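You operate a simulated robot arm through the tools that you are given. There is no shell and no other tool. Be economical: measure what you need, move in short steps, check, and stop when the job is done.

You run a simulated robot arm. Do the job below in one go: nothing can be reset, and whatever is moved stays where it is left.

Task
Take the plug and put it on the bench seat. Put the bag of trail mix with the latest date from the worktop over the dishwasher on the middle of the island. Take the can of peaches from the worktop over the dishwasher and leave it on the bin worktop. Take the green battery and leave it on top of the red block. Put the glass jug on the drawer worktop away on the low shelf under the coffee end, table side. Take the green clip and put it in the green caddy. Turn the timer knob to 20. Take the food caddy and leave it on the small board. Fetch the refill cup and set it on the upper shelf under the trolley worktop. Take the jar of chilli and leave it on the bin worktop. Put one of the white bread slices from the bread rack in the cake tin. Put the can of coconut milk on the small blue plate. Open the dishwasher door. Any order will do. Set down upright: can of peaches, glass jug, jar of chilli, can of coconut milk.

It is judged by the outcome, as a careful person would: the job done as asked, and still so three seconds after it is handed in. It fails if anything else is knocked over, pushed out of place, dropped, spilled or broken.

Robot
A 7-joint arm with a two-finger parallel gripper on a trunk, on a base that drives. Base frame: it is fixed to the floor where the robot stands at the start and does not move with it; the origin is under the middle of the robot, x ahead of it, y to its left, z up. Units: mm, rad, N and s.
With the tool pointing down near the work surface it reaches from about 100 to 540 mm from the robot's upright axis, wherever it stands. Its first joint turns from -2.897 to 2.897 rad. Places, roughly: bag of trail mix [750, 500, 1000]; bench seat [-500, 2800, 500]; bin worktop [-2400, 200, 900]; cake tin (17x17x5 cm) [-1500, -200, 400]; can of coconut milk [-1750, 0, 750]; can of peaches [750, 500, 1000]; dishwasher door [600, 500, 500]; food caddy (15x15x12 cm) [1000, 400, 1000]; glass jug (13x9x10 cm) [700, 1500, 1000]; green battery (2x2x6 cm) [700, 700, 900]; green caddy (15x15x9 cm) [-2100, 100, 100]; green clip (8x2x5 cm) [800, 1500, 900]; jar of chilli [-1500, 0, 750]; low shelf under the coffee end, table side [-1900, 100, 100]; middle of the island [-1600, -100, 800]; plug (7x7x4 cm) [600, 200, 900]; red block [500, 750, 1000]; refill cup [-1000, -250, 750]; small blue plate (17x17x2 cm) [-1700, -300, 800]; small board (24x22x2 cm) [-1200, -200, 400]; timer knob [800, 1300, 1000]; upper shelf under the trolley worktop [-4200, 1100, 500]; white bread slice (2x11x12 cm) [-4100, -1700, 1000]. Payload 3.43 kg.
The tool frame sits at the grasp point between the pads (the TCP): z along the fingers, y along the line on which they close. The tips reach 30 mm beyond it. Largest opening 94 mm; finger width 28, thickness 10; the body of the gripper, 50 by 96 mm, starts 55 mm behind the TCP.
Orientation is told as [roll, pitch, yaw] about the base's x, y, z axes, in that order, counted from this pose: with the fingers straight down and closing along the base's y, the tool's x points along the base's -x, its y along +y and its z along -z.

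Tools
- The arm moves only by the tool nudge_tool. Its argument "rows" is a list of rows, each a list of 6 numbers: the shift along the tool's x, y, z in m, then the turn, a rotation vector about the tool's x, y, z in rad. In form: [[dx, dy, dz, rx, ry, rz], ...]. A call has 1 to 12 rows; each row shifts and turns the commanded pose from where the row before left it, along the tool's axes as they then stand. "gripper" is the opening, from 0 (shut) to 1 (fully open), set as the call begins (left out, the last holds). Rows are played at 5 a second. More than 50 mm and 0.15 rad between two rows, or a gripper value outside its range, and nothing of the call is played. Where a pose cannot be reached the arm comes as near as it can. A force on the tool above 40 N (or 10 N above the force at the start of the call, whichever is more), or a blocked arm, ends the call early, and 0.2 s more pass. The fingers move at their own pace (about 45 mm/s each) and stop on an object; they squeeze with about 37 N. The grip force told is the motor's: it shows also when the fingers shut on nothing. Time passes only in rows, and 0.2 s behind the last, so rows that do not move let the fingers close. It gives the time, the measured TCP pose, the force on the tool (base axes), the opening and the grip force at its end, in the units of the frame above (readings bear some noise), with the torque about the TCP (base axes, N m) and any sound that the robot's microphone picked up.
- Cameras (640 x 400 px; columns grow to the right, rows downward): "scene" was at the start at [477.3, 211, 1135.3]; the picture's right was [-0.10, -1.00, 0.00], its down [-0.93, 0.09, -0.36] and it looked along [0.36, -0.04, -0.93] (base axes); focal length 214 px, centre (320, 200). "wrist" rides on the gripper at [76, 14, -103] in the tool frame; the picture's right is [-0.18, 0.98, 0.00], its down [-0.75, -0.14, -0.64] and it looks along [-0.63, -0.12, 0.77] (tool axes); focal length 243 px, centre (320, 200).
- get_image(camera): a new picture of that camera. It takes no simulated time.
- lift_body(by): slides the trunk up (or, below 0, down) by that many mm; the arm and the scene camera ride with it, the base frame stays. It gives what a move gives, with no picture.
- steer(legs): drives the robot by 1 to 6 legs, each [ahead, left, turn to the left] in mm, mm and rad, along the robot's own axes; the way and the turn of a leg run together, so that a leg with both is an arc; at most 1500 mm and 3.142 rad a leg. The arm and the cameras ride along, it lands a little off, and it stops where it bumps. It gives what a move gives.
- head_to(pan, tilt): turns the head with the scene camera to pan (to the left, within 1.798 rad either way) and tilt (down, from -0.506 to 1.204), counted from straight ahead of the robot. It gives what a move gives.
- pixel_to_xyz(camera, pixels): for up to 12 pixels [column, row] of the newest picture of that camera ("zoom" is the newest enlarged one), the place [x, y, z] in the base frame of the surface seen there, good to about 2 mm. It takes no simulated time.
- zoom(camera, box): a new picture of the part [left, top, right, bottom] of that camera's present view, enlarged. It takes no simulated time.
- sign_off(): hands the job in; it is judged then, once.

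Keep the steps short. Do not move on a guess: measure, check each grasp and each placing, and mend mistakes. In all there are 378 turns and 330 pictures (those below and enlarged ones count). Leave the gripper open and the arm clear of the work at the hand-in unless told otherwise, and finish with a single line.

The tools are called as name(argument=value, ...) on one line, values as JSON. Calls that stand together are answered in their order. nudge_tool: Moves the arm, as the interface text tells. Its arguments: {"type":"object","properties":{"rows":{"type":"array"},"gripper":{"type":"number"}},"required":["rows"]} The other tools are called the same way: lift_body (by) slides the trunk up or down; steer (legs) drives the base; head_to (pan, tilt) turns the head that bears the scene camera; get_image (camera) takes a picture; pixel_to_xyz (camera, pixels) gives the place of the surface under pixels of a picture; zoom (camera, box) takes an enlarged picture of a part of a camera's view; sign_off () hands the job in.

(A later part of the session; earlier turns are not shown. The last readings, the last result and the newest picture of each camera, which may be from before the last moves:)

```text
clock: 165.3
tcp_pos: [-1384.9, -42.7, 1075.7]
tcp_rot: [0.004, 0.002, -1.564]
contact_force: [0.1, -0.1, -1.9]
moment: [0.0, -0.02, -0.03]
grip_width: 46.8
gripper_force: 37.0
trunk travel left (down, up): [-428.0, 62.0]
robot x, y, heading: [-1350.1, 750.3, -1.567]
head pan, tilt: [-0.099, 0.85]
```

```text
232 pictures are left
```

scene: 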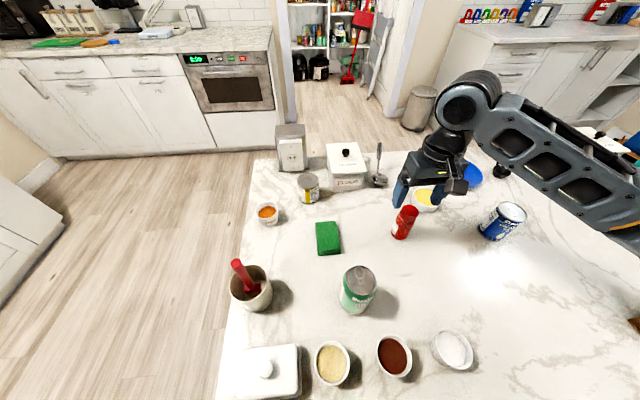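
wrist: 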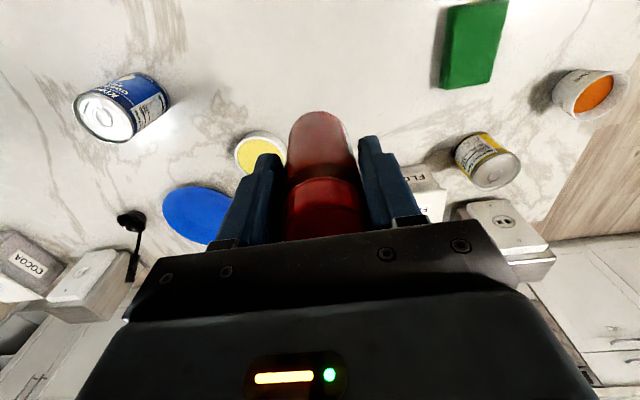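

Jar held. I raise it, back up and drive along to the bin worktop.

nudge_tool(rows=[[0.04, 0, -0.03, 0, 0, 0], [0.04, 0, -0.03, 0, 0, 0], [0.03, 0, -0.03, 0, 0, 0], [0, 0, 0, 0, 0, 0]])

steer(legs=[[-90, 0, 0], [0, -1005, 0]])

get_image(camera="scene")

```text
clock: 166.3
tcp_pos: [-1384.3, 65.9, 1166.4]
tcp_rot: [0.002, 0.004, -1.565]
contact_force: [-0.4, 0.3, -1.8]
moment: [0.02, 0.01, 0.02]
grip_width: 46.7
gripper_force: 37.0
trunk travel left (down, up): [-428.0, 62.0]
robot x, y, heading: [-1346.8, 751.5, -1.57]
head pan, tilt: [-0.099, 0.85]
```

```text
clock: 172.2
tcp_pos: [-2391.8, 152.3, 1165.3]
tcp_rot: [0.003, 0.0, -1.566]
contact_force: [-0.2, 0.2, -0.8]
moment: [0.04, 0.01, 0.0]
grip_width: 46.6
gripper_force: 37.2
trunk travel left (down, up): [-428.0, 62.0]
robot x, y, heading: [-2352.5, 835.8, -1.565]
head pan, tilt: [-0.099, 0.85]
```

```text
231 pictures are left
```

scene: 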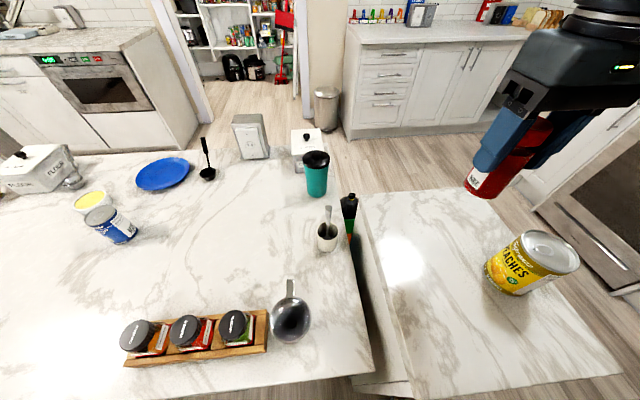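

Over the bin worktop at (−2392,152). I lower the jar.

nudge_tool(rows=[[0, 0, 0.045, 0, 0, 0], [0, 0, 0.045, 0, 0, 0], [0, 0, 0.045, 0, 0, 0], [0, 0, 0.04, 0, 0, 0], [0, 0, 0.004, 0, 0, 0], [0, 0, 0.002, 0, 0, 0], [0, 0, 0.002, 0, 0, 0], [0, 0, 0.001, 0, 0, 0], [0, 0, 0, 0, 0, 0]])

get_image(camera="scene")

```text
clock: 174.0
tcp_pos: [-2392.4, 153.3, 986.8]
tcp_rot: [0.001, -0.003, -1.563]
contact_force: [0.0, 6.1, 26.4]
moment: [0.46, -0.41, 0.09]
grip_width: 46.3
gripper_force: 37.7
trunk travel left (down, up): [-428.0, 62.0]
robot x, y, heading: [-2352.6, 834.3, -1.571]
head pan, tilt: [-0.099, 0.85]
stopped in row 8: the force on the tool passed its limit at 43 N (the readings are from after the stop); the commanded pose is now the measured one
```

```text
230 pictures are left
```

scene: 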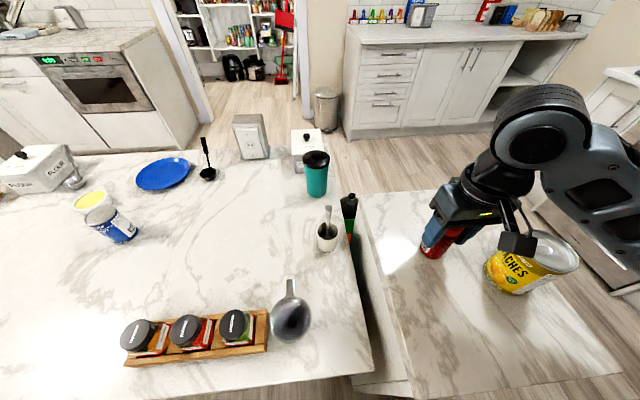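

Contact. Ease a little, open, and rise.

nudge_tool(rows=[[0, 0, -0.0015, 0, 0, 0], [0, 0, 0, 0, 0, 0]])

nudge_tool(rows=[[0, 0, 0, 0, 0, 0], [0, 0, 0, 0, 0, 0], [0, 0, 0, 0, 0, 0], [0, 0, -0.045, 0, 0, 0], [0, 0, -0.045, 0, 0, 0], [0, 0, -0.045, 0, 0, 0], [0, 0, -0.045, 0, 0, 0], [0, 0, 0, 0, 0, 0]], gripper=0.75)

zoom(camera="scene", box=[380, 160, 600, 320])

```text
clock: 174.6
tcp_pos: [-2392.4, 152.6, 987.0]
tcp_rot: [0.003, -0.002, -1.564]
contact_force: [-0.3, 3.8, 14.1]
moment: [0.27, -0.28, 0.08]
grip_width: 46.6
gripper_force: 36.6
trunk travel left (down, up): [-428.0, 62.0]
robot x, y, heading: [-2354.0, 837.6, -1.566]
head pan, tilt: [-0.099, 0.85]
```

```text
clock: 176.4
tcp_pos: [-2393.4, 152.1, 1166.6]
tcp_rot: [0.003, -0.003, -1.565]
contact_force: [-0.4, -0.2, -0.2]
moment: [0.0, 0.01, 0.01]
grip_width: 70.5
gripper_force: 0.0
trunk travel left (down, up): [-428.0, 62.0]
robot x, y, heading: [-2354.6, 834.9, -1.568]
head pan, tilt: [-0.099, 0.85]
```

```text
2.50 times, centred on (490, 240) of scene
```

zoom: 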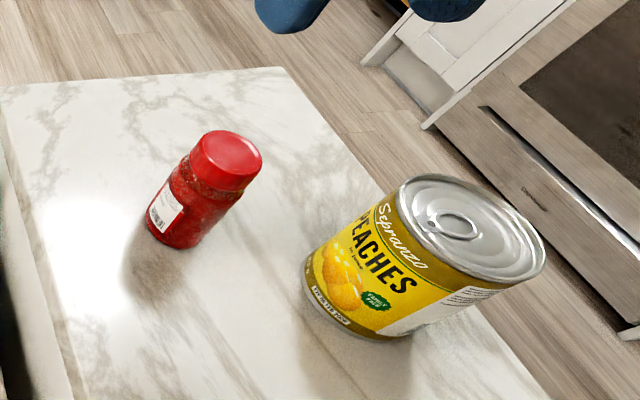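

Both stand upright on the bin worktop. I measure the island's far edge and the floor on that side for the coconut milk job.

pixel_to_xyz(camera="scene", pixels=[[180, 154], [225, 153], [100, 158], [250, 145], [270, 120], [340, 125], [325, 95], [430, 140], [360, 195], [140, 120]])

head_to(pan=-1.3, tilt=0.5)

get_image(camera="scene")

```text
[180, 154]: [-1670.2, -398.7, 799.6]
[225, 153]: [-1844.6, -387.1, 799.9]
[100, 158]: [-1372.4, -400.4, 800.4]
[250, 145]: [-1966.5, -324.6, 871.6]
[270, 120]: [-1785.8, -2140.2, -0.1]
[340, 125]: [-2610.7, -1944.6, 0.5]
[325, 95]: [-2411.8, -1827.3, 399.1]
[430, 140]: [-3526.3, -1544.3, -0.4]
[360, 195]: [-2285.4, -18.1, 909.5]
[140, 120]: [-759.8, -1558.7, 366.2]
```

```text
clock: 177.8
tcp_pos: [-2393.3, 152.1, 1167.2]
tcp_rot: [0.0, -0.002, -1.566]
contact_force: [0.0, 0.3, -0.1]
moment: [-0.02, 0.02, 0.0]
grip_width: 70.7
gripper_force: 0.1
trunk travel left (down, up): [-428.0, 62.0]
robot x, y, heading: [-2356.5, 838.1, -1.563]
head pan, tilt: [-1.3, 0.499]
```

```text
228 pictures are left
```

scene: 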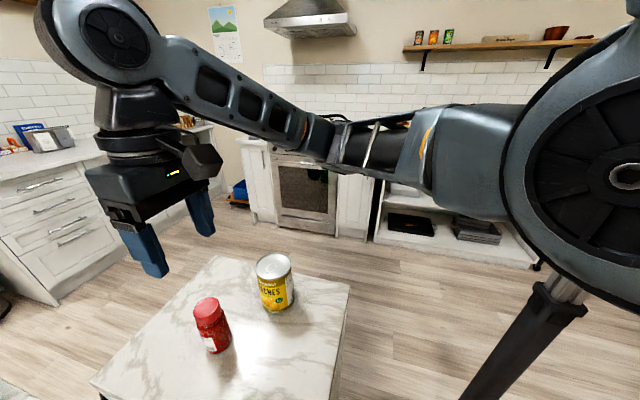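

The way round the far end is free. I drive round the island's end to its other side, facing it.

steer(legs=[[0, -850, 0], [835, 0, 0], [0, 0, 3.14], [-850, 0, 0], [0, -1500, 0]])

head_to(pan=-0.5, tilt=0.85)

get_image(camera="scene")

get_image(camera="wrist")

```text
clock: 200.3
tcp_pos: [-2790.0, -174.3, 1165.8]
tcp_rot: [0.004, -0.002, 1.575]
contact_force: [-0.1, 0.2, -0.7]
moment: [-0.01, 0.01, 0.03]
grip_width: 70.4
gripper_force: 0.2
trunk travel left (down, up): [-428.0, 62.0]
robot x, y, heading: [-2827.7, -859.3, 1.573]
head pan, tilt: [-1.3, 0.499]
stopped in leg 5: the robot was blocked; the commanded pose is now the measured one
```

```text
clock: 201.4
tcp_pos: [-2791.0, -175.0, 1165.7]
tcp_rot: [0.001, -0.003, 1.573]
contact_force: [0.2, 0.2, 0.7]
moment: [0.03, 0.0, -0.02]
grip_width: 70.5
gripper_force: 0.0
trunk travel left (down, up): [-428.0, 62.0]
robot x, y, heading: [-2828.3, -860.9, 1.575]
head pan, tilt: [-0.499, 0.85]
```

```text
227 pictures are left
```

scene: 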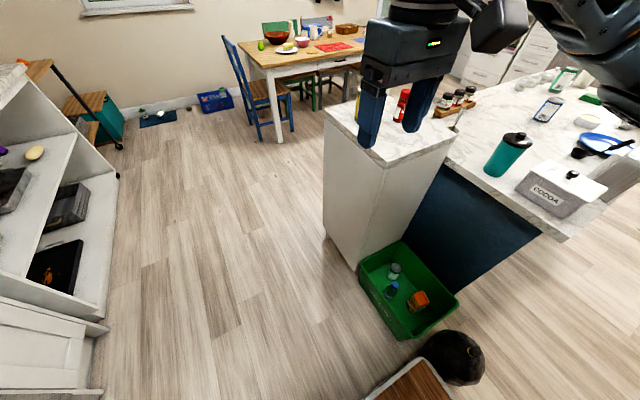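

```text
226 pictures are left
```

wrist: 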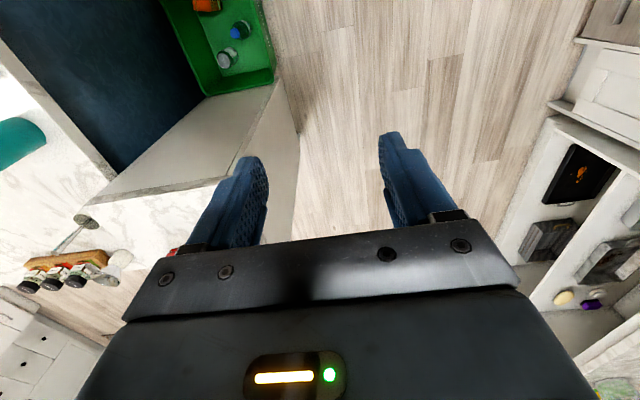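

I was stopped by a dark round bin at (455,355). I measure it to see whether it has shifted.

pixel_to_xyz(camera="scene", pixels=[[455, 345], [425, 350], [485, 365], [455, 380], [440, 335], [410, 290], [358, 265], [455, 300], [410, 335], [385, 385]])

zoom(camera="scene", box=[340, 230, 520, 400])

```text
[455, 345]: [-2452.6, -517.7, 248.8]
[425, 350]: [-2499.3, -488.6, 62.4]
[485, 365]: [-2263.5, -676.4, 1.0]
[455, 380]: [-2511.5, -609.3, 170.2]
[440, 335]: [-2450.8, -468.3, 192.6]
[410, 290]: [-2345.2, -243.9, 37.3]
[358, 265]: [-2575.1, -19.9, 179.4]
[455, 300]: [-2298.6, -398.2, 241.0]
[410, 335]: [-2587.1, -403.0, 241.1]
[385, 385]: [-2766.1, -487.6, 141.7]
```

```text
2.35 times, centred on (430, 315) of scene
```

zoom: 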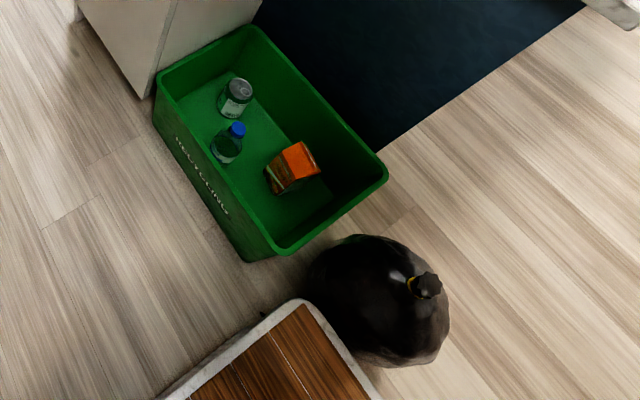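

A trash bag. I measure its knot now and compare with the earlier reading (−2421,−555,299).

pixel_to_xyz(camera="zoom", pixels=[[428, 284], [420, 288], [412, 282], [433, 278], [325, 300], [445, 320], [385, 365]])

```text
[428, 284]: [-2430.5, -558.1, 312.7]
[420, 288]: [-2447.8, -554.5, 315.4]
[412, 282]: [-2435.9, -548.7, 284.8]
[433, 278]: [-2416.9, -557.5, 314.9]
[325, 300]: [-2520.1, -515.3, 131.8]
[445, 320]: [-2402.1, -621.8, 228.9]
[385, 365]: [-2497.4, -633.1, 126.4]
```

The bag has not moved noticeably. I back off, pass it, and come in again.

steer(legs=[[-205, 0, 0], [0, -1130, 0], [215, 0, 0]])

get_image(camera="scene")

get_image(camera="wrist")

```text
clock: 209.7
tcp_pos: [-1651.9, -163.7, 1165.6]
tcp_rot: [0.002, -0.003, 1.575]
contact_force: [-0.5, 0.6, -0.4]
moment: [0.01, 0.01, 0.01]
grip_width: 70.5
gripper_force: 0.1
trunk travel left (down, up): [-428.0, 62.0]
robot x, y, heading: [-1690.2, -852.6, 1.569]
head pan, tilt: [-0.499, 0.85]
```

```text
224 pictures are left
```

scene: 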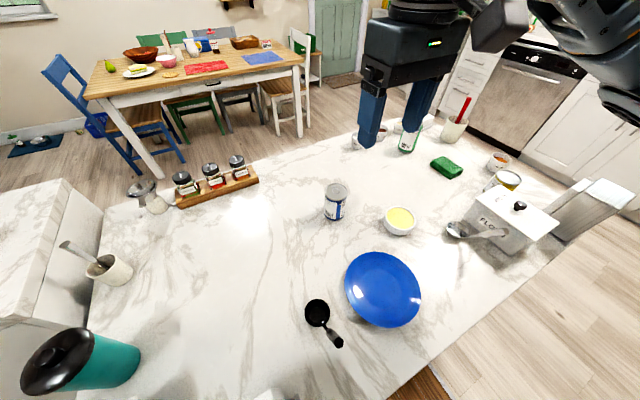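

```text
223 pictures are left
```

wrist: 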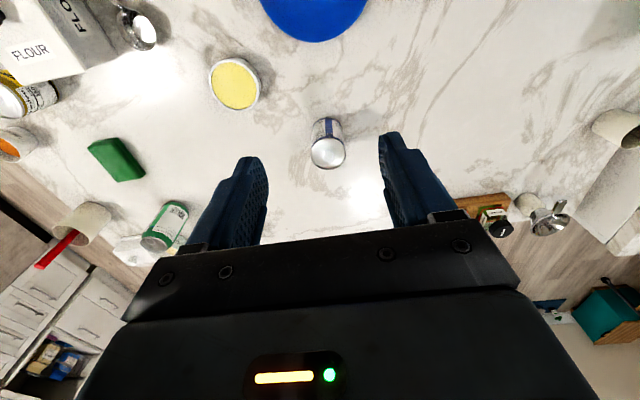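

Coconut milk at wrist (328,152). Measure the can and plate.

pixel_to_xyz(camera="wrist", pixels=[[328, 152], [328, 162], [314, 152], [342, 152], [328, 125], [235, 85], [310, 15], [310, 38]])

pixel_to_xyz(camera="scene", pixels=[[383, 290], [346, 285], [420, 295], [378, 253], [388, 326], [316, 312], [335, 192]])

```text
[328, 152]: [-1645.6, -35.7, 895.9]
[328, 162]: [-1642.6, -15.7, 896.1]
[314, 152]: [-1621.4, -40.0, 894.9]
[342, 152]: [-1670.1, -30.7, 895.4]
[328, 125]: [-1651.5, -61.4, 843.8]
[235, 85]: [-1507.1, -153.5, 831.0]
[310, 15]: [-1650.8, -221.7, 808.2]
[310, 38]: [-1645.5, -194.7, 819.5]
```

```text
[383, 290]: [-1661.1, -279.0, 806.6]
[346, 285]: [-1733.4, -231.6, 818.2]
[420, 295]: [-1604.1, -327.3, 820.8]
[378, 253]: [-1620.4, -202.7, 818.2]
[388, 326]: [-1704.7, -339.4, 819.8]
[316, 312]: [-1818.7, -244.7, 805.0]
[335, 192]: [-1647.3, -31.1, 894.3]
```

Can axis (−1646,−35), top 896; plate centre (−1665,−275), surface 807. Over the can and down to z≈965.

nudge_tool(rows=[[-0.0258, -0.0012, 0.04, 0, 0, 0], [-0.0258, -0.0012, 0.04, 0, 0, 0], [-0.0258, -0.0012, 0.04, 0, 0, 0], [-0.0258, -0.0012, 0.04, 0, 0, 0], [-0.0258, -0.0012, 0.04, 0, 0, 0], [0, 0, 0, 0, 0, 0]], gripper=0.97)

get_image(camera="wrist")

get_image(camera="scene")

```text
clock: 211.1
tcp_pos: [-1648.8, -35.1, 965.1]
tcp_rot: [0.002, -0.002, 1.576]
contact_force: [-0.2, 0.0, 0.8]
moment: [-0.01, 0.0, -0.02]
grip_width: 91.4
gripper_force: 0.0
trunk travel left (down, up): [-428.0, 62.0]
robot x, y, heading: [-1691.5, -847.5, 1.575]
head pan, tilt: [-0.499, 0.85]
```

```text
222 pictures are left
```

wrist: 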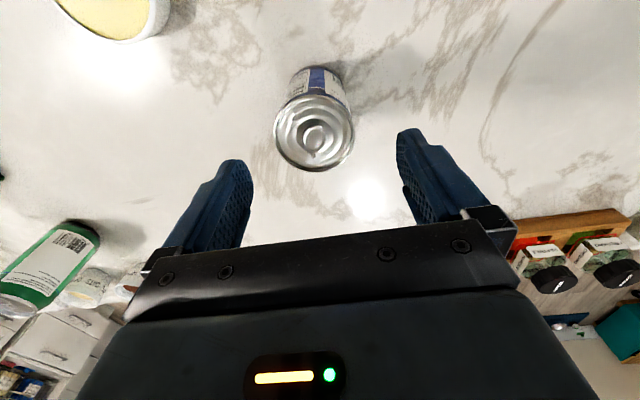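

```text
221 pictures are left
```

scene: 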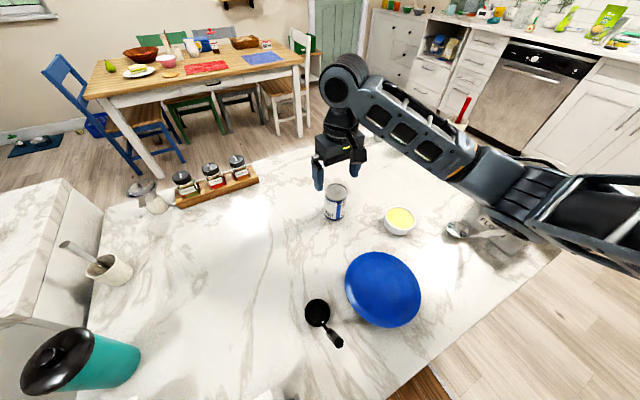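

Aligned. Down 95, close, and lift.

nudge_tool(rows=[[0, 0, 0.048, 0, 0, 0], [0, 0, 0.047, 0, 0, 0], [0, 0, 0, 0, 0, 0]])

nudge_tool(rows=[[0, 0, 0, 0, 0, 0], [0, 0, 0, 0, 0, 0], [0, 0, 0, 0, 0, 0], [0, 0, 0, 0, 0, 0], [0, 0, -0.02, 0, 0, 0], [0, 0, -0.04, 0, 0, 0], [0, 0, -0.04, 0, 0, 0], [0, 0, -0.04, 0, 0, 0], [0, 0, 0, 0, 0, 0]], gripper=0)

```text
clock: 211.9
tcp_pos: [-1647.8, -36.2, 871.4]
tcp_rot: [0.001, -0.002, 1.575]
contact_force: [0.0, 0.0, 0.1]
moment: [0.01, -0.04, -0.03]
grip_width: 91.0
gripper_force: 0.0
trunk travel left (down, up): [-428.0, 62.0]
robot x, y, heading: [-1690.3, -844.1, 1.576]
head pan, tilt: [-0.499, 0.85]
```

```text
clock: 213.9
tcp_pos: [-1647.2, -34.3, 1012.7]
tcp_rot: [0.001, -0.003, 1.573]
contact_force: [-0.7, -0.3, -2.7]
moment: [-0.02, 0.02, 0.02]
grip_width: 62.9
gripper_force: 37.1
trunk travel left (down, up): [-428.0, 62.0]
robot x, y, heading: [-1690.4, -849.8, 1.575]
head pan, tilt: [-0.499, 0.85]
```

Held. Carry it over the plate centre at this height.

nudge_tool(rows=[[0.048, 0.0035, 0, 0, 0, 0], [0.048, 0.0035, 0, 0, 0, 0], [0.048, 0.0035, 0, 0, 0, 0], [0.048, 0.0035, 0, 0, 0, 0], [0.048, 0.0035, 0, 0, 0, 0], [0, 0, 0, 0, 0, 0]])

get_image(camera="scene")

```text
clock: 215.3
tcp_pos: [-1664.9, -266.8, 1008.0]
tcp_rot: [0.002, 0.002, 1.575]
contact_force: [-0.6, 0.6, -3.4]
moment: [-0.03, 0.01, -0.01]
grip_width: 62.8
gripper_force: 37.0
out of reach, approached as far as the arm can: row 5
trunk travel left (down, up): [-428.0, 62.0]
robot x, y, heading: [-1689.4, -846.4, 1.574]
head pan, tilt: [-0.499, 0.85]
```

```text
220 pictures are left
```

scene: 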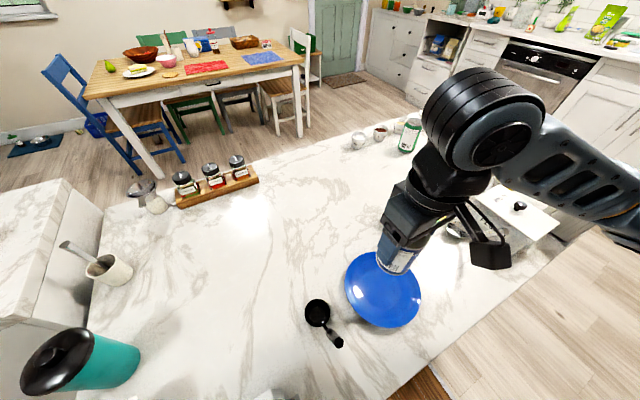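

Near the inner limit. I back the base 130 mm and reach out instead.

steer(legs=[[-130, 0, 0]])

nudge_tool(rows=[[-0.04, 0, 0, 0, 0, 0], [-0.04, 0, 0.01, 0, 0, 0], [-0.04, 0, 0.02, 0, 0, 0], [0, 0, 0, 0, 0, 0]])

get_image(camera="scene")

```text
clock: 216.6
tcp_pos: [-1663.5, -395.2, 1008.7]
tcp_rot: [0.001, 0.001, 1.575]
contact_force: [-0.4, 0.3, -4.3]
moment: [0.02, -0.02, 0.03]
grip_width: 62.5
gripper_force: 37.3
trunk travel left (down, up): [-428.0, 62.0]
robot x, y, heading: [-1690.2, -979.3, 1.569]
head pan, tilt: [-0.499, 0.85]
```

```text
clock: 217.6
tcp_pos: [-1664.7, -274.8, 977.2]
tcp_rot: [0.001, 0.001, 1.576]
contact_force: [-0.4, -0.2, -3.1]
moment: [-0.01, 0.02, -0.01]
grip_width: 62.7
gripper_force: 36.4
trunk travel left (down, up): [-428.0, 62.0]
robot x, y, heading: [-1690.6, -979.1, 1.569]
head pan, tilt: [-0.499, 0.85]
```

```text
219 pictures are left
```

scene: 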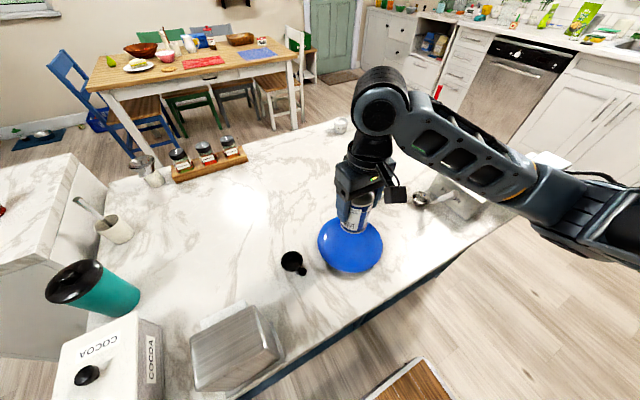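

The forearm passes over the flour box; I check its height there before going down.

pixel_to_xyz(camera="scene", pixels=[[430, 160], [470, 180], [510, 205], [550, 225], [600, 230], [465, 200], [440, 190], [350, 225]])

zoom(camera="scene", box=[300, 150, 540, 300])

```text
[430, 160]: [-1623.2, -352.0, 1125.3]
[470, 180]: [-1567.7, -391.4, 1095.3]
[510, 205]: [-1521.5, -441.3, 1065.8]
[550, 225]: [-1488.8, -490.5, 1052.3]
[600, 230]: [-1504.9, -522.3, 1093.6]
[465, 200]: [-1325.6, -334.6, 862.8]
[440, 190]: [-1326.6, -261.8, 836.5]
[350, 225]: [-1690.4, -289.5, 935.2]
```

```text
2.67 times, centred on (420, 225) of scene
```

zoom: 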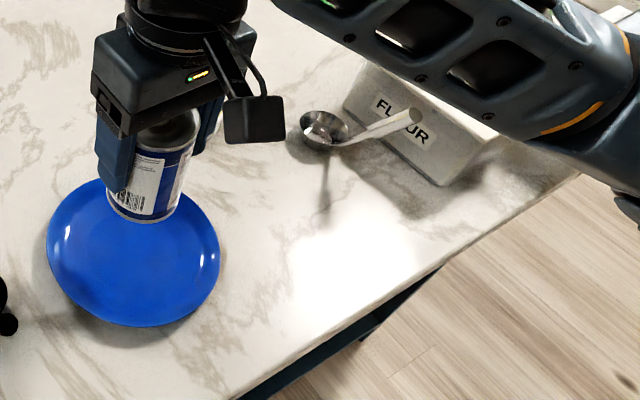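

Clear. Lower onto the plate: 90 mm, then feel.

nudge_tool(rows=[[0, 0, 0.045, 0, 0, 0], [0, 0, 0.045, 0, 0, 0], [0, 0, 0.003, 0, 0, 0], [0, 0, 0.002, 0, 0, 0], [0, 0, 0.002, 0, 0, 0], [0, 0, 0.0015, 0, 0, 0], [0, 0, 0, 0, 0, 0]])

zoom(camera="scene", box=[280, 170, 440, 300])

```text
clock: 219.2
tcp_pos: [-1663.9, -276.1, 880.4]
tcp_rot: [0.006, 0.001, 1.575]
contact_force: [-0.6, 0.5, -2.9]
moment: [-0.01, 0.0, -0.02]
grip_width: 62.7
gripper_force: 37.0
trunk travel left (down, up): [-428.0, 62.0]
robot x, y, heading: [-1693.4, -976.3, 1.57]
head pan, tilt: [-0.499, 0.85]
```

```text
3.08 times, centred on (360, 235) of scene
```

zoom: 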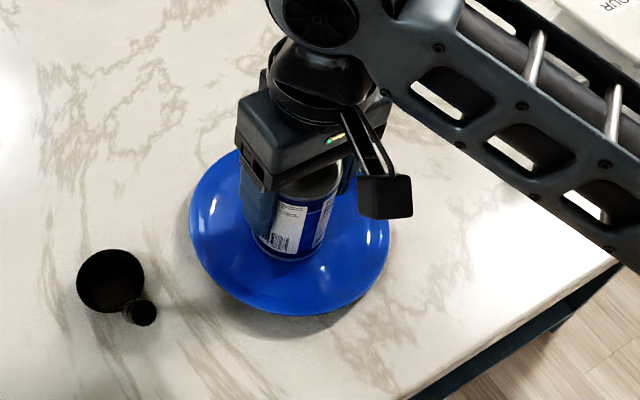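

Not yet in contact (880.4). A few more small steps.

nudge_tool(rows=[[0, 0, 0.0015, 0, 0, 0], [0, 0, 0.0015, 0, 0, 0], [0, 0, 0.001, 0, 0, 0], [0, 0, 0, 0, 0, 0]])

```text
clock: 220.2
tcp_pos: [-1665.1, -275.5, 878.0]
tcp_rot: [0.002, -0.004, 1.574]
contact_force: [-2.6, 0.4, 15.6]
moment: [-0.09, -0.11, -0.04]
grip_width: 62.6
gripper_force: 36.6
trunk travel left (down, up): [-428.0, 62.0]
robot x, y, heading: [-1694.6, -977.5, 1.571]
head pan, tilt: [-0.499, 0.85]
```

Contact. Open and rise.

nudge_tool(rows=[[0, 0, -0.0005, 0, 0, 0], [0, 0, 0, 0, 0, 0], [0, 0, 0, 0, 0, 0], [0, 0, -0.03, 0, 0, 0], [0, 0, -0.045, 0, 0, 0], [0, 0, -0.045, 0, 0, 0], [0, 0, -0.045, 0, 0, 0], [0, 0, -0.045, 0, 0, 0], [0, 0, 0, 0, 0, 0]], gripper=0.97)

head_to(pan=-0.7, tilt=1.0)

get_image(camera="scene")

```text
clock: 222.2
tcp_pos: [-1663.1, -276.0, 1088.0]
tcp_rot: [0.002, -0.001, 1.574]
contact_force: [1.2, 0.1, 0.4]
moment: [-0.03, -0.02, -0.01]
grip_width: 91.0
gripper_force: 0.1
trunk travel left (down, up): [-428.0, 62.0]
robot x, y, heading: [-1691.7, -978.4, 1.571]
head pan, tilt: [-0.499, 0.85]
```

```text
clock: 222.9
tcp_pos: [-1661.9, -275.5, 1085.3]
tcp_rot: [0.001, 0.0, 1.574]
contact_force: [-0.5, -0.3, -0.3]
moment: [-0.01, -0.02, -0.04]
grip_width: 91.2
gripper_force: 0.1
trunk travel left (down, up): [-428.0, 62.0]
robot x, y, heading: [-1691.4, -975.0, 1.571]
head pan, tilt: [-0.7, 1.0]
```

```text
216 pictures are left
```

scene: 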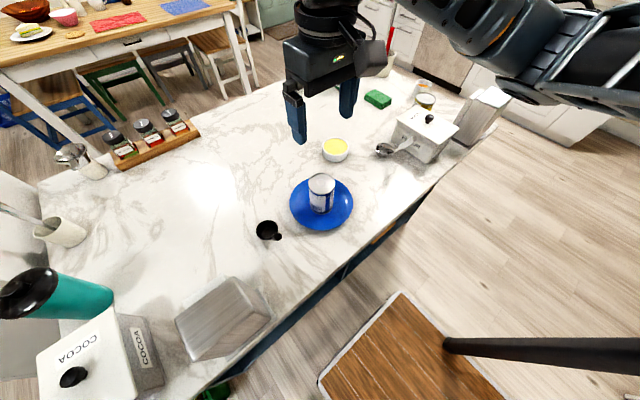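

The coconut milk stands on the plate. Now I back off and lower the trunk to see the shelves on this side (cake tin, small board).

steer(legs=[[-300, 0, 0], [0, -150, 0]])

lift_body(by=-400)

head_to(pan=-0.1, tilt=0.45)

get_image(camera="scene")

```text
clock: 225.9
tcp_pos: [-1512.9, -576.0, 1086.9]
tcp_rot: [0.001, -0.001, 1.572]
contact_force: [0.2, -0.1, -1.0]
moment: [0.03, 0.0, 0.02]
grip_width: 91.4
gripper_force: 0.0
trunk travel left (down, up): [-428.0, 62.0]
robot x, y, heading: [-1544.2, -1276.9, 1.566]
head pan, tilt: [-0.7, 1.0]
```

```text
clock: 229.7
tcp_pos: [-1513.0, -574.9, 687.7]
tcp_rot: [0.003, -0.002, 1.572]
contact_force: [-0.8, 0.4, 1.0]
moment: [0.04, -0.02, 0.0]
grip_width: 91.3
gripper_force: 0.0
trunk travel left (down, up): [-28.0, 462.0]
robot x, y, heading: [-1542.2, -1281.5, 1.568]
head pan, tilt: [-0.7, 1.0]
```

```text
clock: 230.7
tcp_pos: [-1511.9, -575.5, 686.8]
tcp_rot: [0.003, 0.0, 1.573]
contact_force: [0.0, -0.5, -0.5]
moment: [0.02, 0.03, 0.0]
grip_width: 91.2
gripper_force: 0.1
trunk travel left (down, up): [-28.0, 462.0]
robot x, y, heading: [-1542.0, -1278.3, 1.574]
head pan, tilt: [-0.099, 0.45]
```

```text
215 pictures are left
```

scene: 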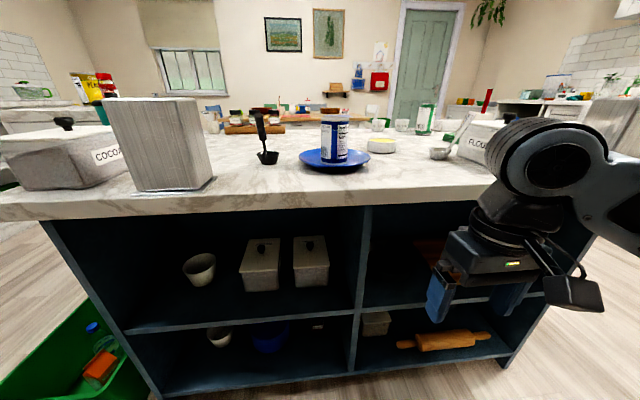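

I see two shelves levels each side; the gripper hides the right side. I shift right (+x) to see it.

steer(legs=[[-80, -450, 0]])

get_image(camera="scene")

zoom(camera="scene", box=[100, 170, 440, 390])

```text
clock: 233.2
tcp_pos: [-1128.4, -643.2, 686.9]
tcp_rot: [0.003, -0.001, 1.48]
contact_force: [0.4, 0.3, -0.2]
moment: [-0.02, 0.01, 0.0]
grip_width: 91.3
gripper_force: 0.0
trunk travel left (down, up): [-28.0, 462.0]
robot x, y, heading: [-1220.8, -1336.3, 1.479]
head pan, tilt: [-0.099, 0.45]
stopped in leg 1: the robot was blocked; the commanded pose is now the measured one
```

```text
214 pictures are left
```

scene: 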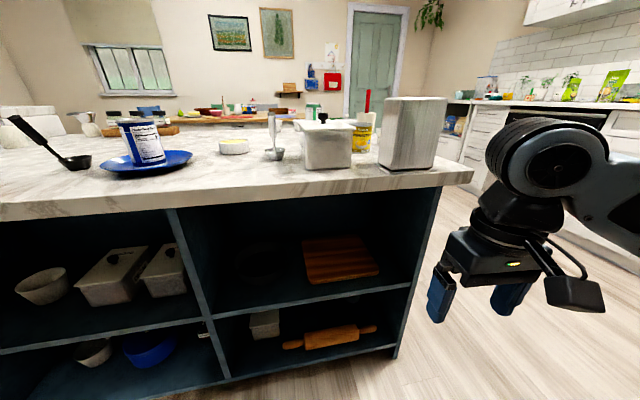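

```text
1.82 times, centred on (270, 280) of scene
```

zoom: 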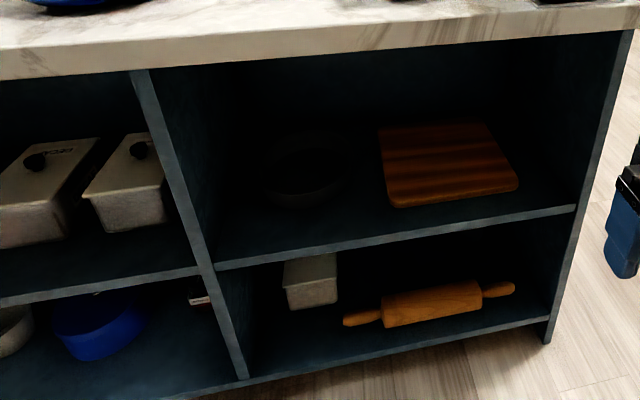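

Blocked by the cabinets behind, harmlessly. I see the board (340,262) and the dark round tin (265,262). Measure them and the shelf.

pixel_to_xyz(camera="zoom", pixels=[[445, 165], [385, 130], [480, 125], [395, 205], [517, 187], [300, 165], [265, 170], [340, 165], [300, 200], [300, 130], [400, 237], [400, 60]])

zoom(camera="scene", box=[210, 225, 320, 300])

```text
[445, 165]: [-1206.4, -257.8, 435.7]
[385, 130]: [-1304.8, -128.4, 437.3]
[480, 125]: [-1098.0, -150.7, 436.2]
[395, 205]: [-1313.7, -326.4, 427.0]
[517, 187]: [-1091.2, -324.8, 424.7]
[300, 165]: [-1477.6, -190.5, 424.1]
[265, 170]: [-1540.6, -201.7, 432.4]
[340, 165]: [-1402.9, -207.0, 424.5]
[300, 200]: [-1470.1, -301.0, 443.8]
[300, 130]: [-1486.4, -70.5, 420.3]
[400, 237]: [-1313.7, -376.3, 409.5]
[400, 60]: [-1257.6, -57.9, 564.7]
```

```text
5.33 times, centred on (265, 262) of scene
```

zoom: 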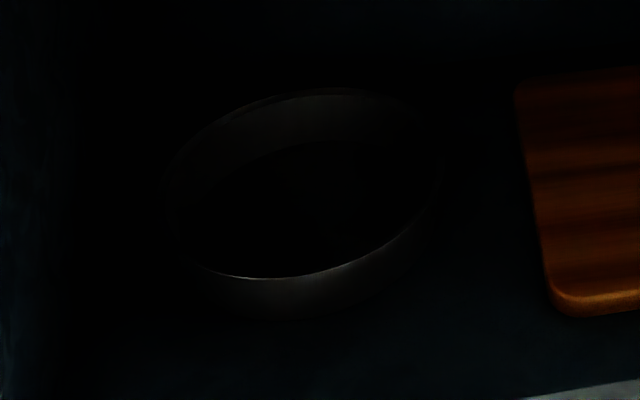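

Board top is at z 436, (−1313…−1091, −327…−130); tin centre about (−1475,−210). Next the refill cup near (−1000,−250): I enlarge that end of the island.

zoom(camera="scene", box=[230, 70, 480, 200])

```text
2.56 times, centred on (355, 135) of scene
```

zoom: 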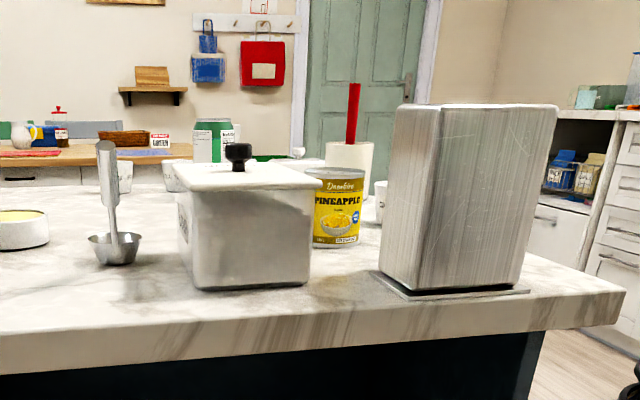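

I raise the trunk again and go round to the island's near end, facing it, to look for the refill cup.

lift_body(by=440)

steer(legs=[[350, 0, 0.092], [0, -885, 0], [780, 0, 0], [0, 0, 1.5708]])

head_to(pan=0, tilt=0.7)

get_image(camera="scene")

get_image(camera="wrist")

```text
refused: 440 is not a number from -400 to 400
```

```text
clock: 234.7
tcp_pos: [-1146.0, -475.6, 687.8]
tcp_rot: [-0.012, 0.02, 1.531]
contact_force: [1.2, -13.4, 7.8]
moment: [1.62, 0.18, 0.14]
grip_width: 91.2
gripper_force: 0.1
trunk travel left (down, up): [-28.0, 462.0]
robot x, y, heading: [-1223.4, -1164.5, 1.514]
head pan, tilt: [-0.099, 0.45]
stopped in leg 1: the force on the tool passed its limit at 309 N (the readings are from after the stop); the commanded pose is now the measured one
```

```text
clock: 235.5
tcp_pos: [-1145.8, -473.6, 687.4]
tcp_rot: [-0.011, 0.023, 1.531]
contact_force: [2.2, -21.7, 9.4]
moment: [2.62, 0.38, 0.25]
grip_width: 91.0
gripper_force: 0.2
trunk travel left (down, up): [-28.0, 462.0]
robot x, y, heading: [-1219.9, -1161.2, 1.515]
head pan, tilt: [0.0, 0.7]
```

```text
210 pictures are left
```

scene: 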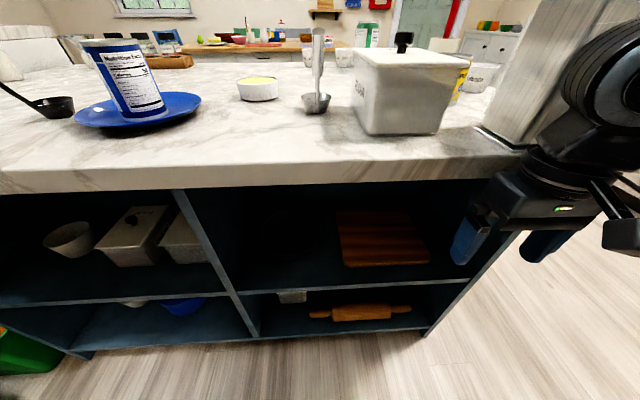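

```text
209 pictures are left
```

wrist: 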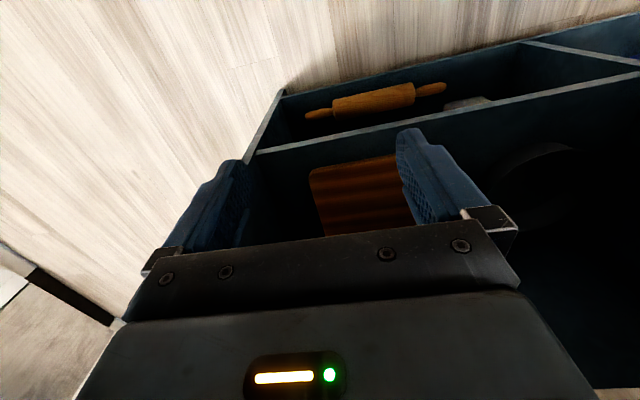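

The lift was refused, so the wrist bumped the island's edge. I back off at once, then raise in allowed steps.

steer(legs=[[-150, 0, 0]])

lift_body(by=400)

get_image(camera="scene")

```text
clock: 236.3
tcp_pos: [-1151.0, -474.8, 687.0]
tcp_rot: [-0.013, 0.023, 1.53]
contact_force: [-0.3, 0.9, 0.0]
moment: [-0.02, 0.01, 0.0]
grip_width: 90.9
gripper_force: 0.1
trunk travel left (down, up): [-28.0, 462.0]
robot x, y, heading: [-1220.6, -1161.8, 1.523]
head pan, tilt: [0.0, 0.7]
stopped in leg 1: the robot was blocked; the commanded pose is now the measured one
```

```text
clock: 240.1
tcp_pos: [-1151.5, -474.1, 1086.4]
tcp_rot: [-0.013, 0.022, 1.532]
contact_force: [0.0, 0.2, -0.6]
moment: [0.0, -0.01, -0.02]
grip_width: 91.5
gripper_force: 0.0
trunk travel left (down, up): [-428.0, 62.0]
robot x, y, heading: [-1222.2, -1166.7, 1.516]
head pan, tilt: [0.0, 0.7]
```

```text
208 pictures are left
```

scene: 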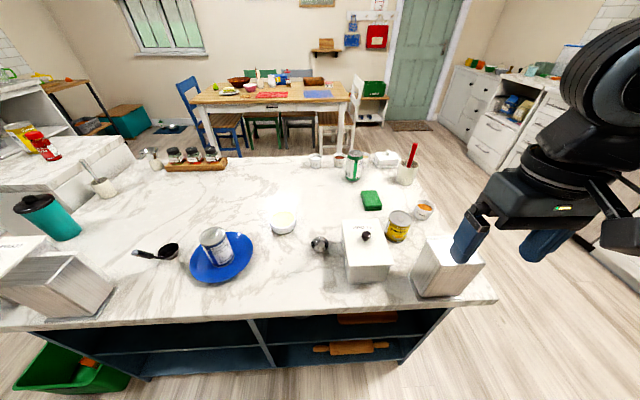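

Free again and nothing fell. I enlarge the cup at (423,210) and that corner.

zoom(camera="scene", box=[340, 150, 500, 310])

pixel_to_xyz(camera="zoom", pixels=[[332, 240], [332, 220], [310, 235], [355, 240], [430, 360], [530, 450], [225, 310], [330, 430]])

```text
2.50 times, centred on (420, 230) of scene
```

zoom: 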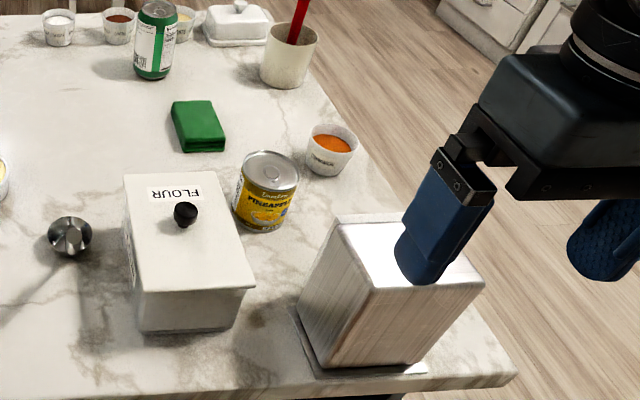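

```text
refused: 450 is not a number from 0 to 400
```

zoom(camera="scene", box=[405, 195, 440, 225])

zoom(camera="scene", box=[300, 145, 400, 185])

```text
13.33 times, centred on (422, 210) of scene
```

zoom: 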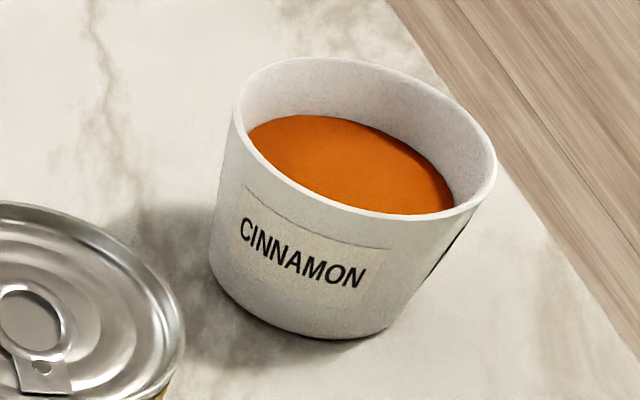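

```text
6.40 times, centred on (350, 165) of scene
```

zoom: 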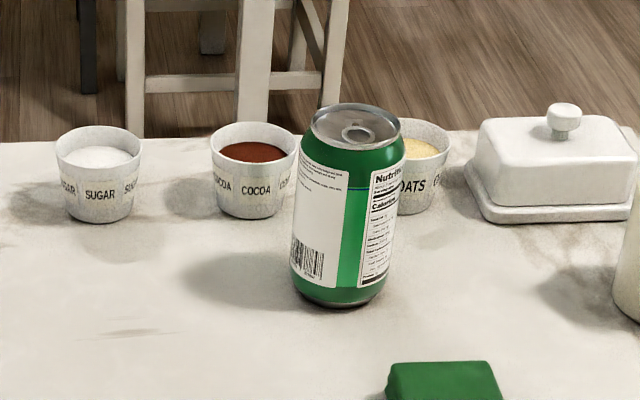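

It is the cinnamon cup by place. I raise trunk fully clear, then go round to the near end (+x), in checked legs.

steer(legs=[[160, 0, 0.055], [0, -890, 0]])

```text
clock: 245.8
tcp_pos: [-287.6, -315.8, 1086.9]
tcp_rot: [-0.011, 0.023, 1.577]
contact_force: [0.3, -0.1, 0.1]
moment: [-0.01, -0.03, 0.04]
grip_width: 91.3
gripper_force: 0.1
trunk travel left (down, up): [-428.0, 62.0]
robot x, y, heading: [-326.0, -1009.7, 1.563]
head pan, tilt: [0.0, 0.7]
```

steer(legs=[[850, 0, 0], [0, 0, 1.575]])

get_image(camera="scene")

get_image(camera="wrist")

```text
clock: 254.2
tcp_pos: [-1018.0, -122.1, 1086.9]
tcp_rot: [-0.012, 0.023, -3.118]
contact_force: [-0.5, 0.1, 0.0]
moment: [0.01, 0.0, -0.02]
grip_width: 91.0
gripper_force: 0.0
trunk travel left (down, up): [-428.0, 62.0]
robot x, y, heading: [-322.1, -151.5, -3.13]
head pan, tilt: [0.0, 0.7]
```

```text
204 pictures are left
```

scene: 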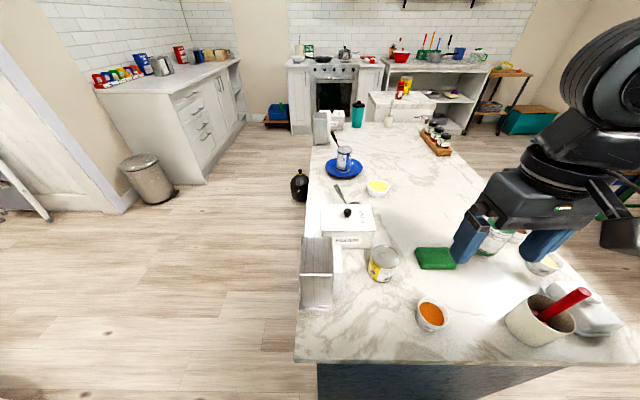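

```text
203 pictures are left
```

wrist: 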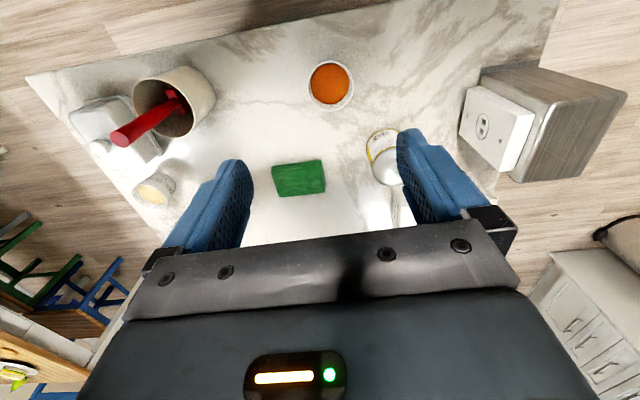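

Cup at wrist (330,85). Measure its rim.

pixel_to_xyz(camera="wrist", pixels=[[330, 85], [309, 85], [352, 85], [330, 62], [330, 109], [395, 150], [380, 165], [485, 115], [180, 100]])

zoom(camera="wrist", box=[260, 30, 420, 190])

```text
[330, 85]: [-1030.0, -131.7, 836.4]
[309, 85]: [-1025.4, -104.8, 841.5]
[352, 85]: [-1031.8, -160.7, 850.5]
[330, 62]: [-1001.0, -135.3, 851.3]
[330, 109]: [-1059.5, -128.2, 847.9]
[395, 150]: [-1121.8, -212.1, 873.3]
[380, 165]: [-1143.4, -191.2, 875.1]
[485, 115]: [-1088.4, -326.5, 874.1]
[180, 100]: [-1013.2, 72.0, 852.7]
```

```text
2.50 times, centred on (340, 110) of wrist
```

zoom: 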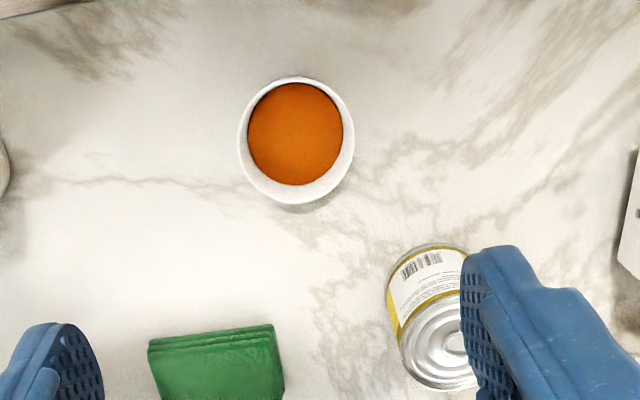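

Cup rim centre (−1030,−132), z 850. It must go on a shelf, so I'll hold it with the tool tilted. I back the base 85 mm and tilt outward.

steer(legs=[[-85, 0, 0]])

nudge_tool(rows=[[0, 0, 0, 0.01, -0.145, 0], [0, 0, 0, 0, -0.145, 0], [0, 0, 0, 0, -0.145, 0], [0, 0, 0, 0, -0.145, 0], [0, 0, 0, 0, -0.145, 0], [0, 0, 0, 0, -0.125, 0], [0, 0, 0, 0, 0, 0]])

get_image(camera="scene")

```text
clock: 255.3
tcp_pos: [-932.2, -122.1, 1086.7]
tcp_rot: [-0.012, 0.023, -3.118]
contact_force: [0.0, 0.0, 0.4]
moment: [0.02, -0.01, 0.01]
grip_width: 91.4
gripper_force: 0.2
trunk travel left (down, up): [-428.0, 62.0]
robot x, y, heading: [-240.2, -149.0, -3.132]
head pan, tilt: [0.0, 0.7]
```

```text
clock: 256.9
tcp_pos: [-971.9, -117.5, 1076.7]
tcp_rot: [-0.033, -0.829, -3.094]
contact_force: [-0.1, 0.4, 0.3]
moment: [0.01, -0.01, -0.01]
grip_width: 91.2
gripper_force: 0.0
out of reach, approached as far as the arm can: row 4, 5, 6
trunk travel left (down, up): [-428.0, 62.0]
robot x, y, heading: [-239.7, -149.0, -3.129]
head pan, tilt: [0.0, 0.7]
```

```text
201 pictures are left
```

scene: 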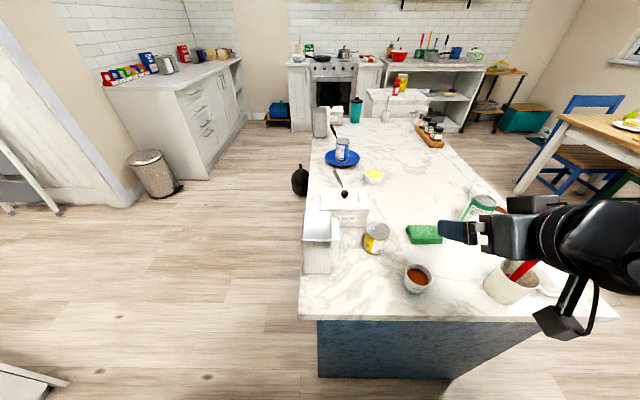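

Tilt 0.83 reached. I lower in front of the cup first.

nudge_tool(rows=[[0.0353, 0.0023, 0.0322, 0.022, 0, -0.024], [0.0353, 0.0023, 0.0322, 0, 0, 0], [0.0353, 0.0023, 0.0322, 0, 0, 0], [0.0353, 0.0023, 0.0322, 0, 0, 0], [0, 0, 0, 0, 0, 0]])

get_image(camera="scene")

get_image(camera="wrist")

```text
clock: 258.1
tcp_pos: [-971.3, -118.4, 884.3]
tcp_rot: [-0.08, -0.826, -3.058]
contact_force: [-0.1, -0.3, -0.1]
moment: [0.0, -0.01, 0.01]
grip_width: 91.0
gripper_force: 0.1
trunk travel left (down, up): [-428.0, 62.0]
robot x, y, heading: [-238.6, -149.2, -3.126]
head pan, tilt: [0.0, 0.7]
```

```text
200 pictures are left
```

scene: 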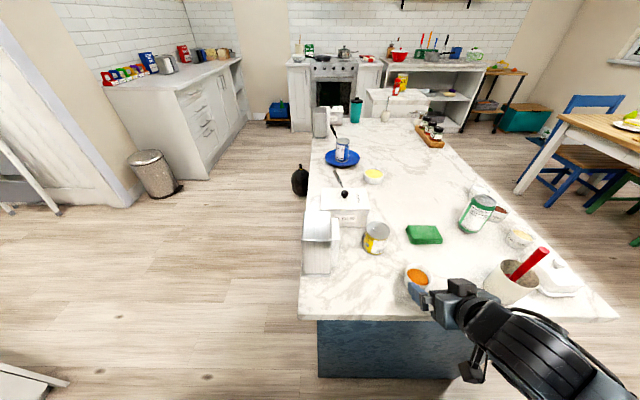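

```text
199 pictures are left
```

wrist: 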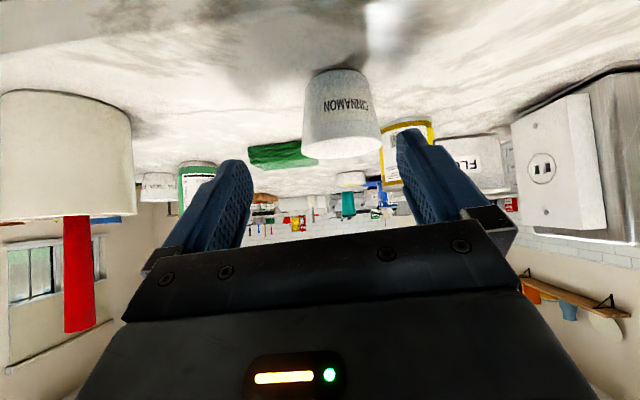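

I undo the roll (wrong sign before), lower 46 mm and shift sideways 14 mm.

nudge_tool(rows=[[0.017, 0.007, 0.0155, -0.037, 0, 0.041], [0.015, 0.007, 0.0135, 0, 0, 0], [0, 0, 0, 0, 0, 0]])

get_image(camera="wrist")

```text
clock: 258.9
tcp_pos: [-971.4, -130.1, 841.3]
tcp_rot: [0.001, -0.828, -3.119]
contact_force: [0.1, -0.7, -0.5]
moment: [0.05, 0.01, -0.02]
grip_width: 91.2
gripper_force: 0.0
trunk travel left (down, up): [-428.0, 62.0]
robot x, y, heading: [-236.6, -149.5, -3.133]
head pan, tilt: [0.0, 0.7]
```

```text
198 pictures are left
```

wrist: 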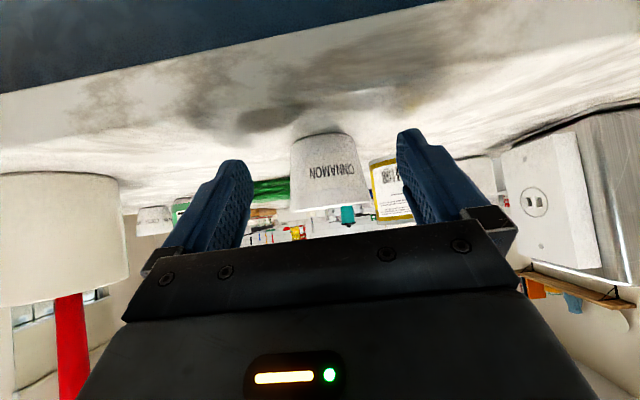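

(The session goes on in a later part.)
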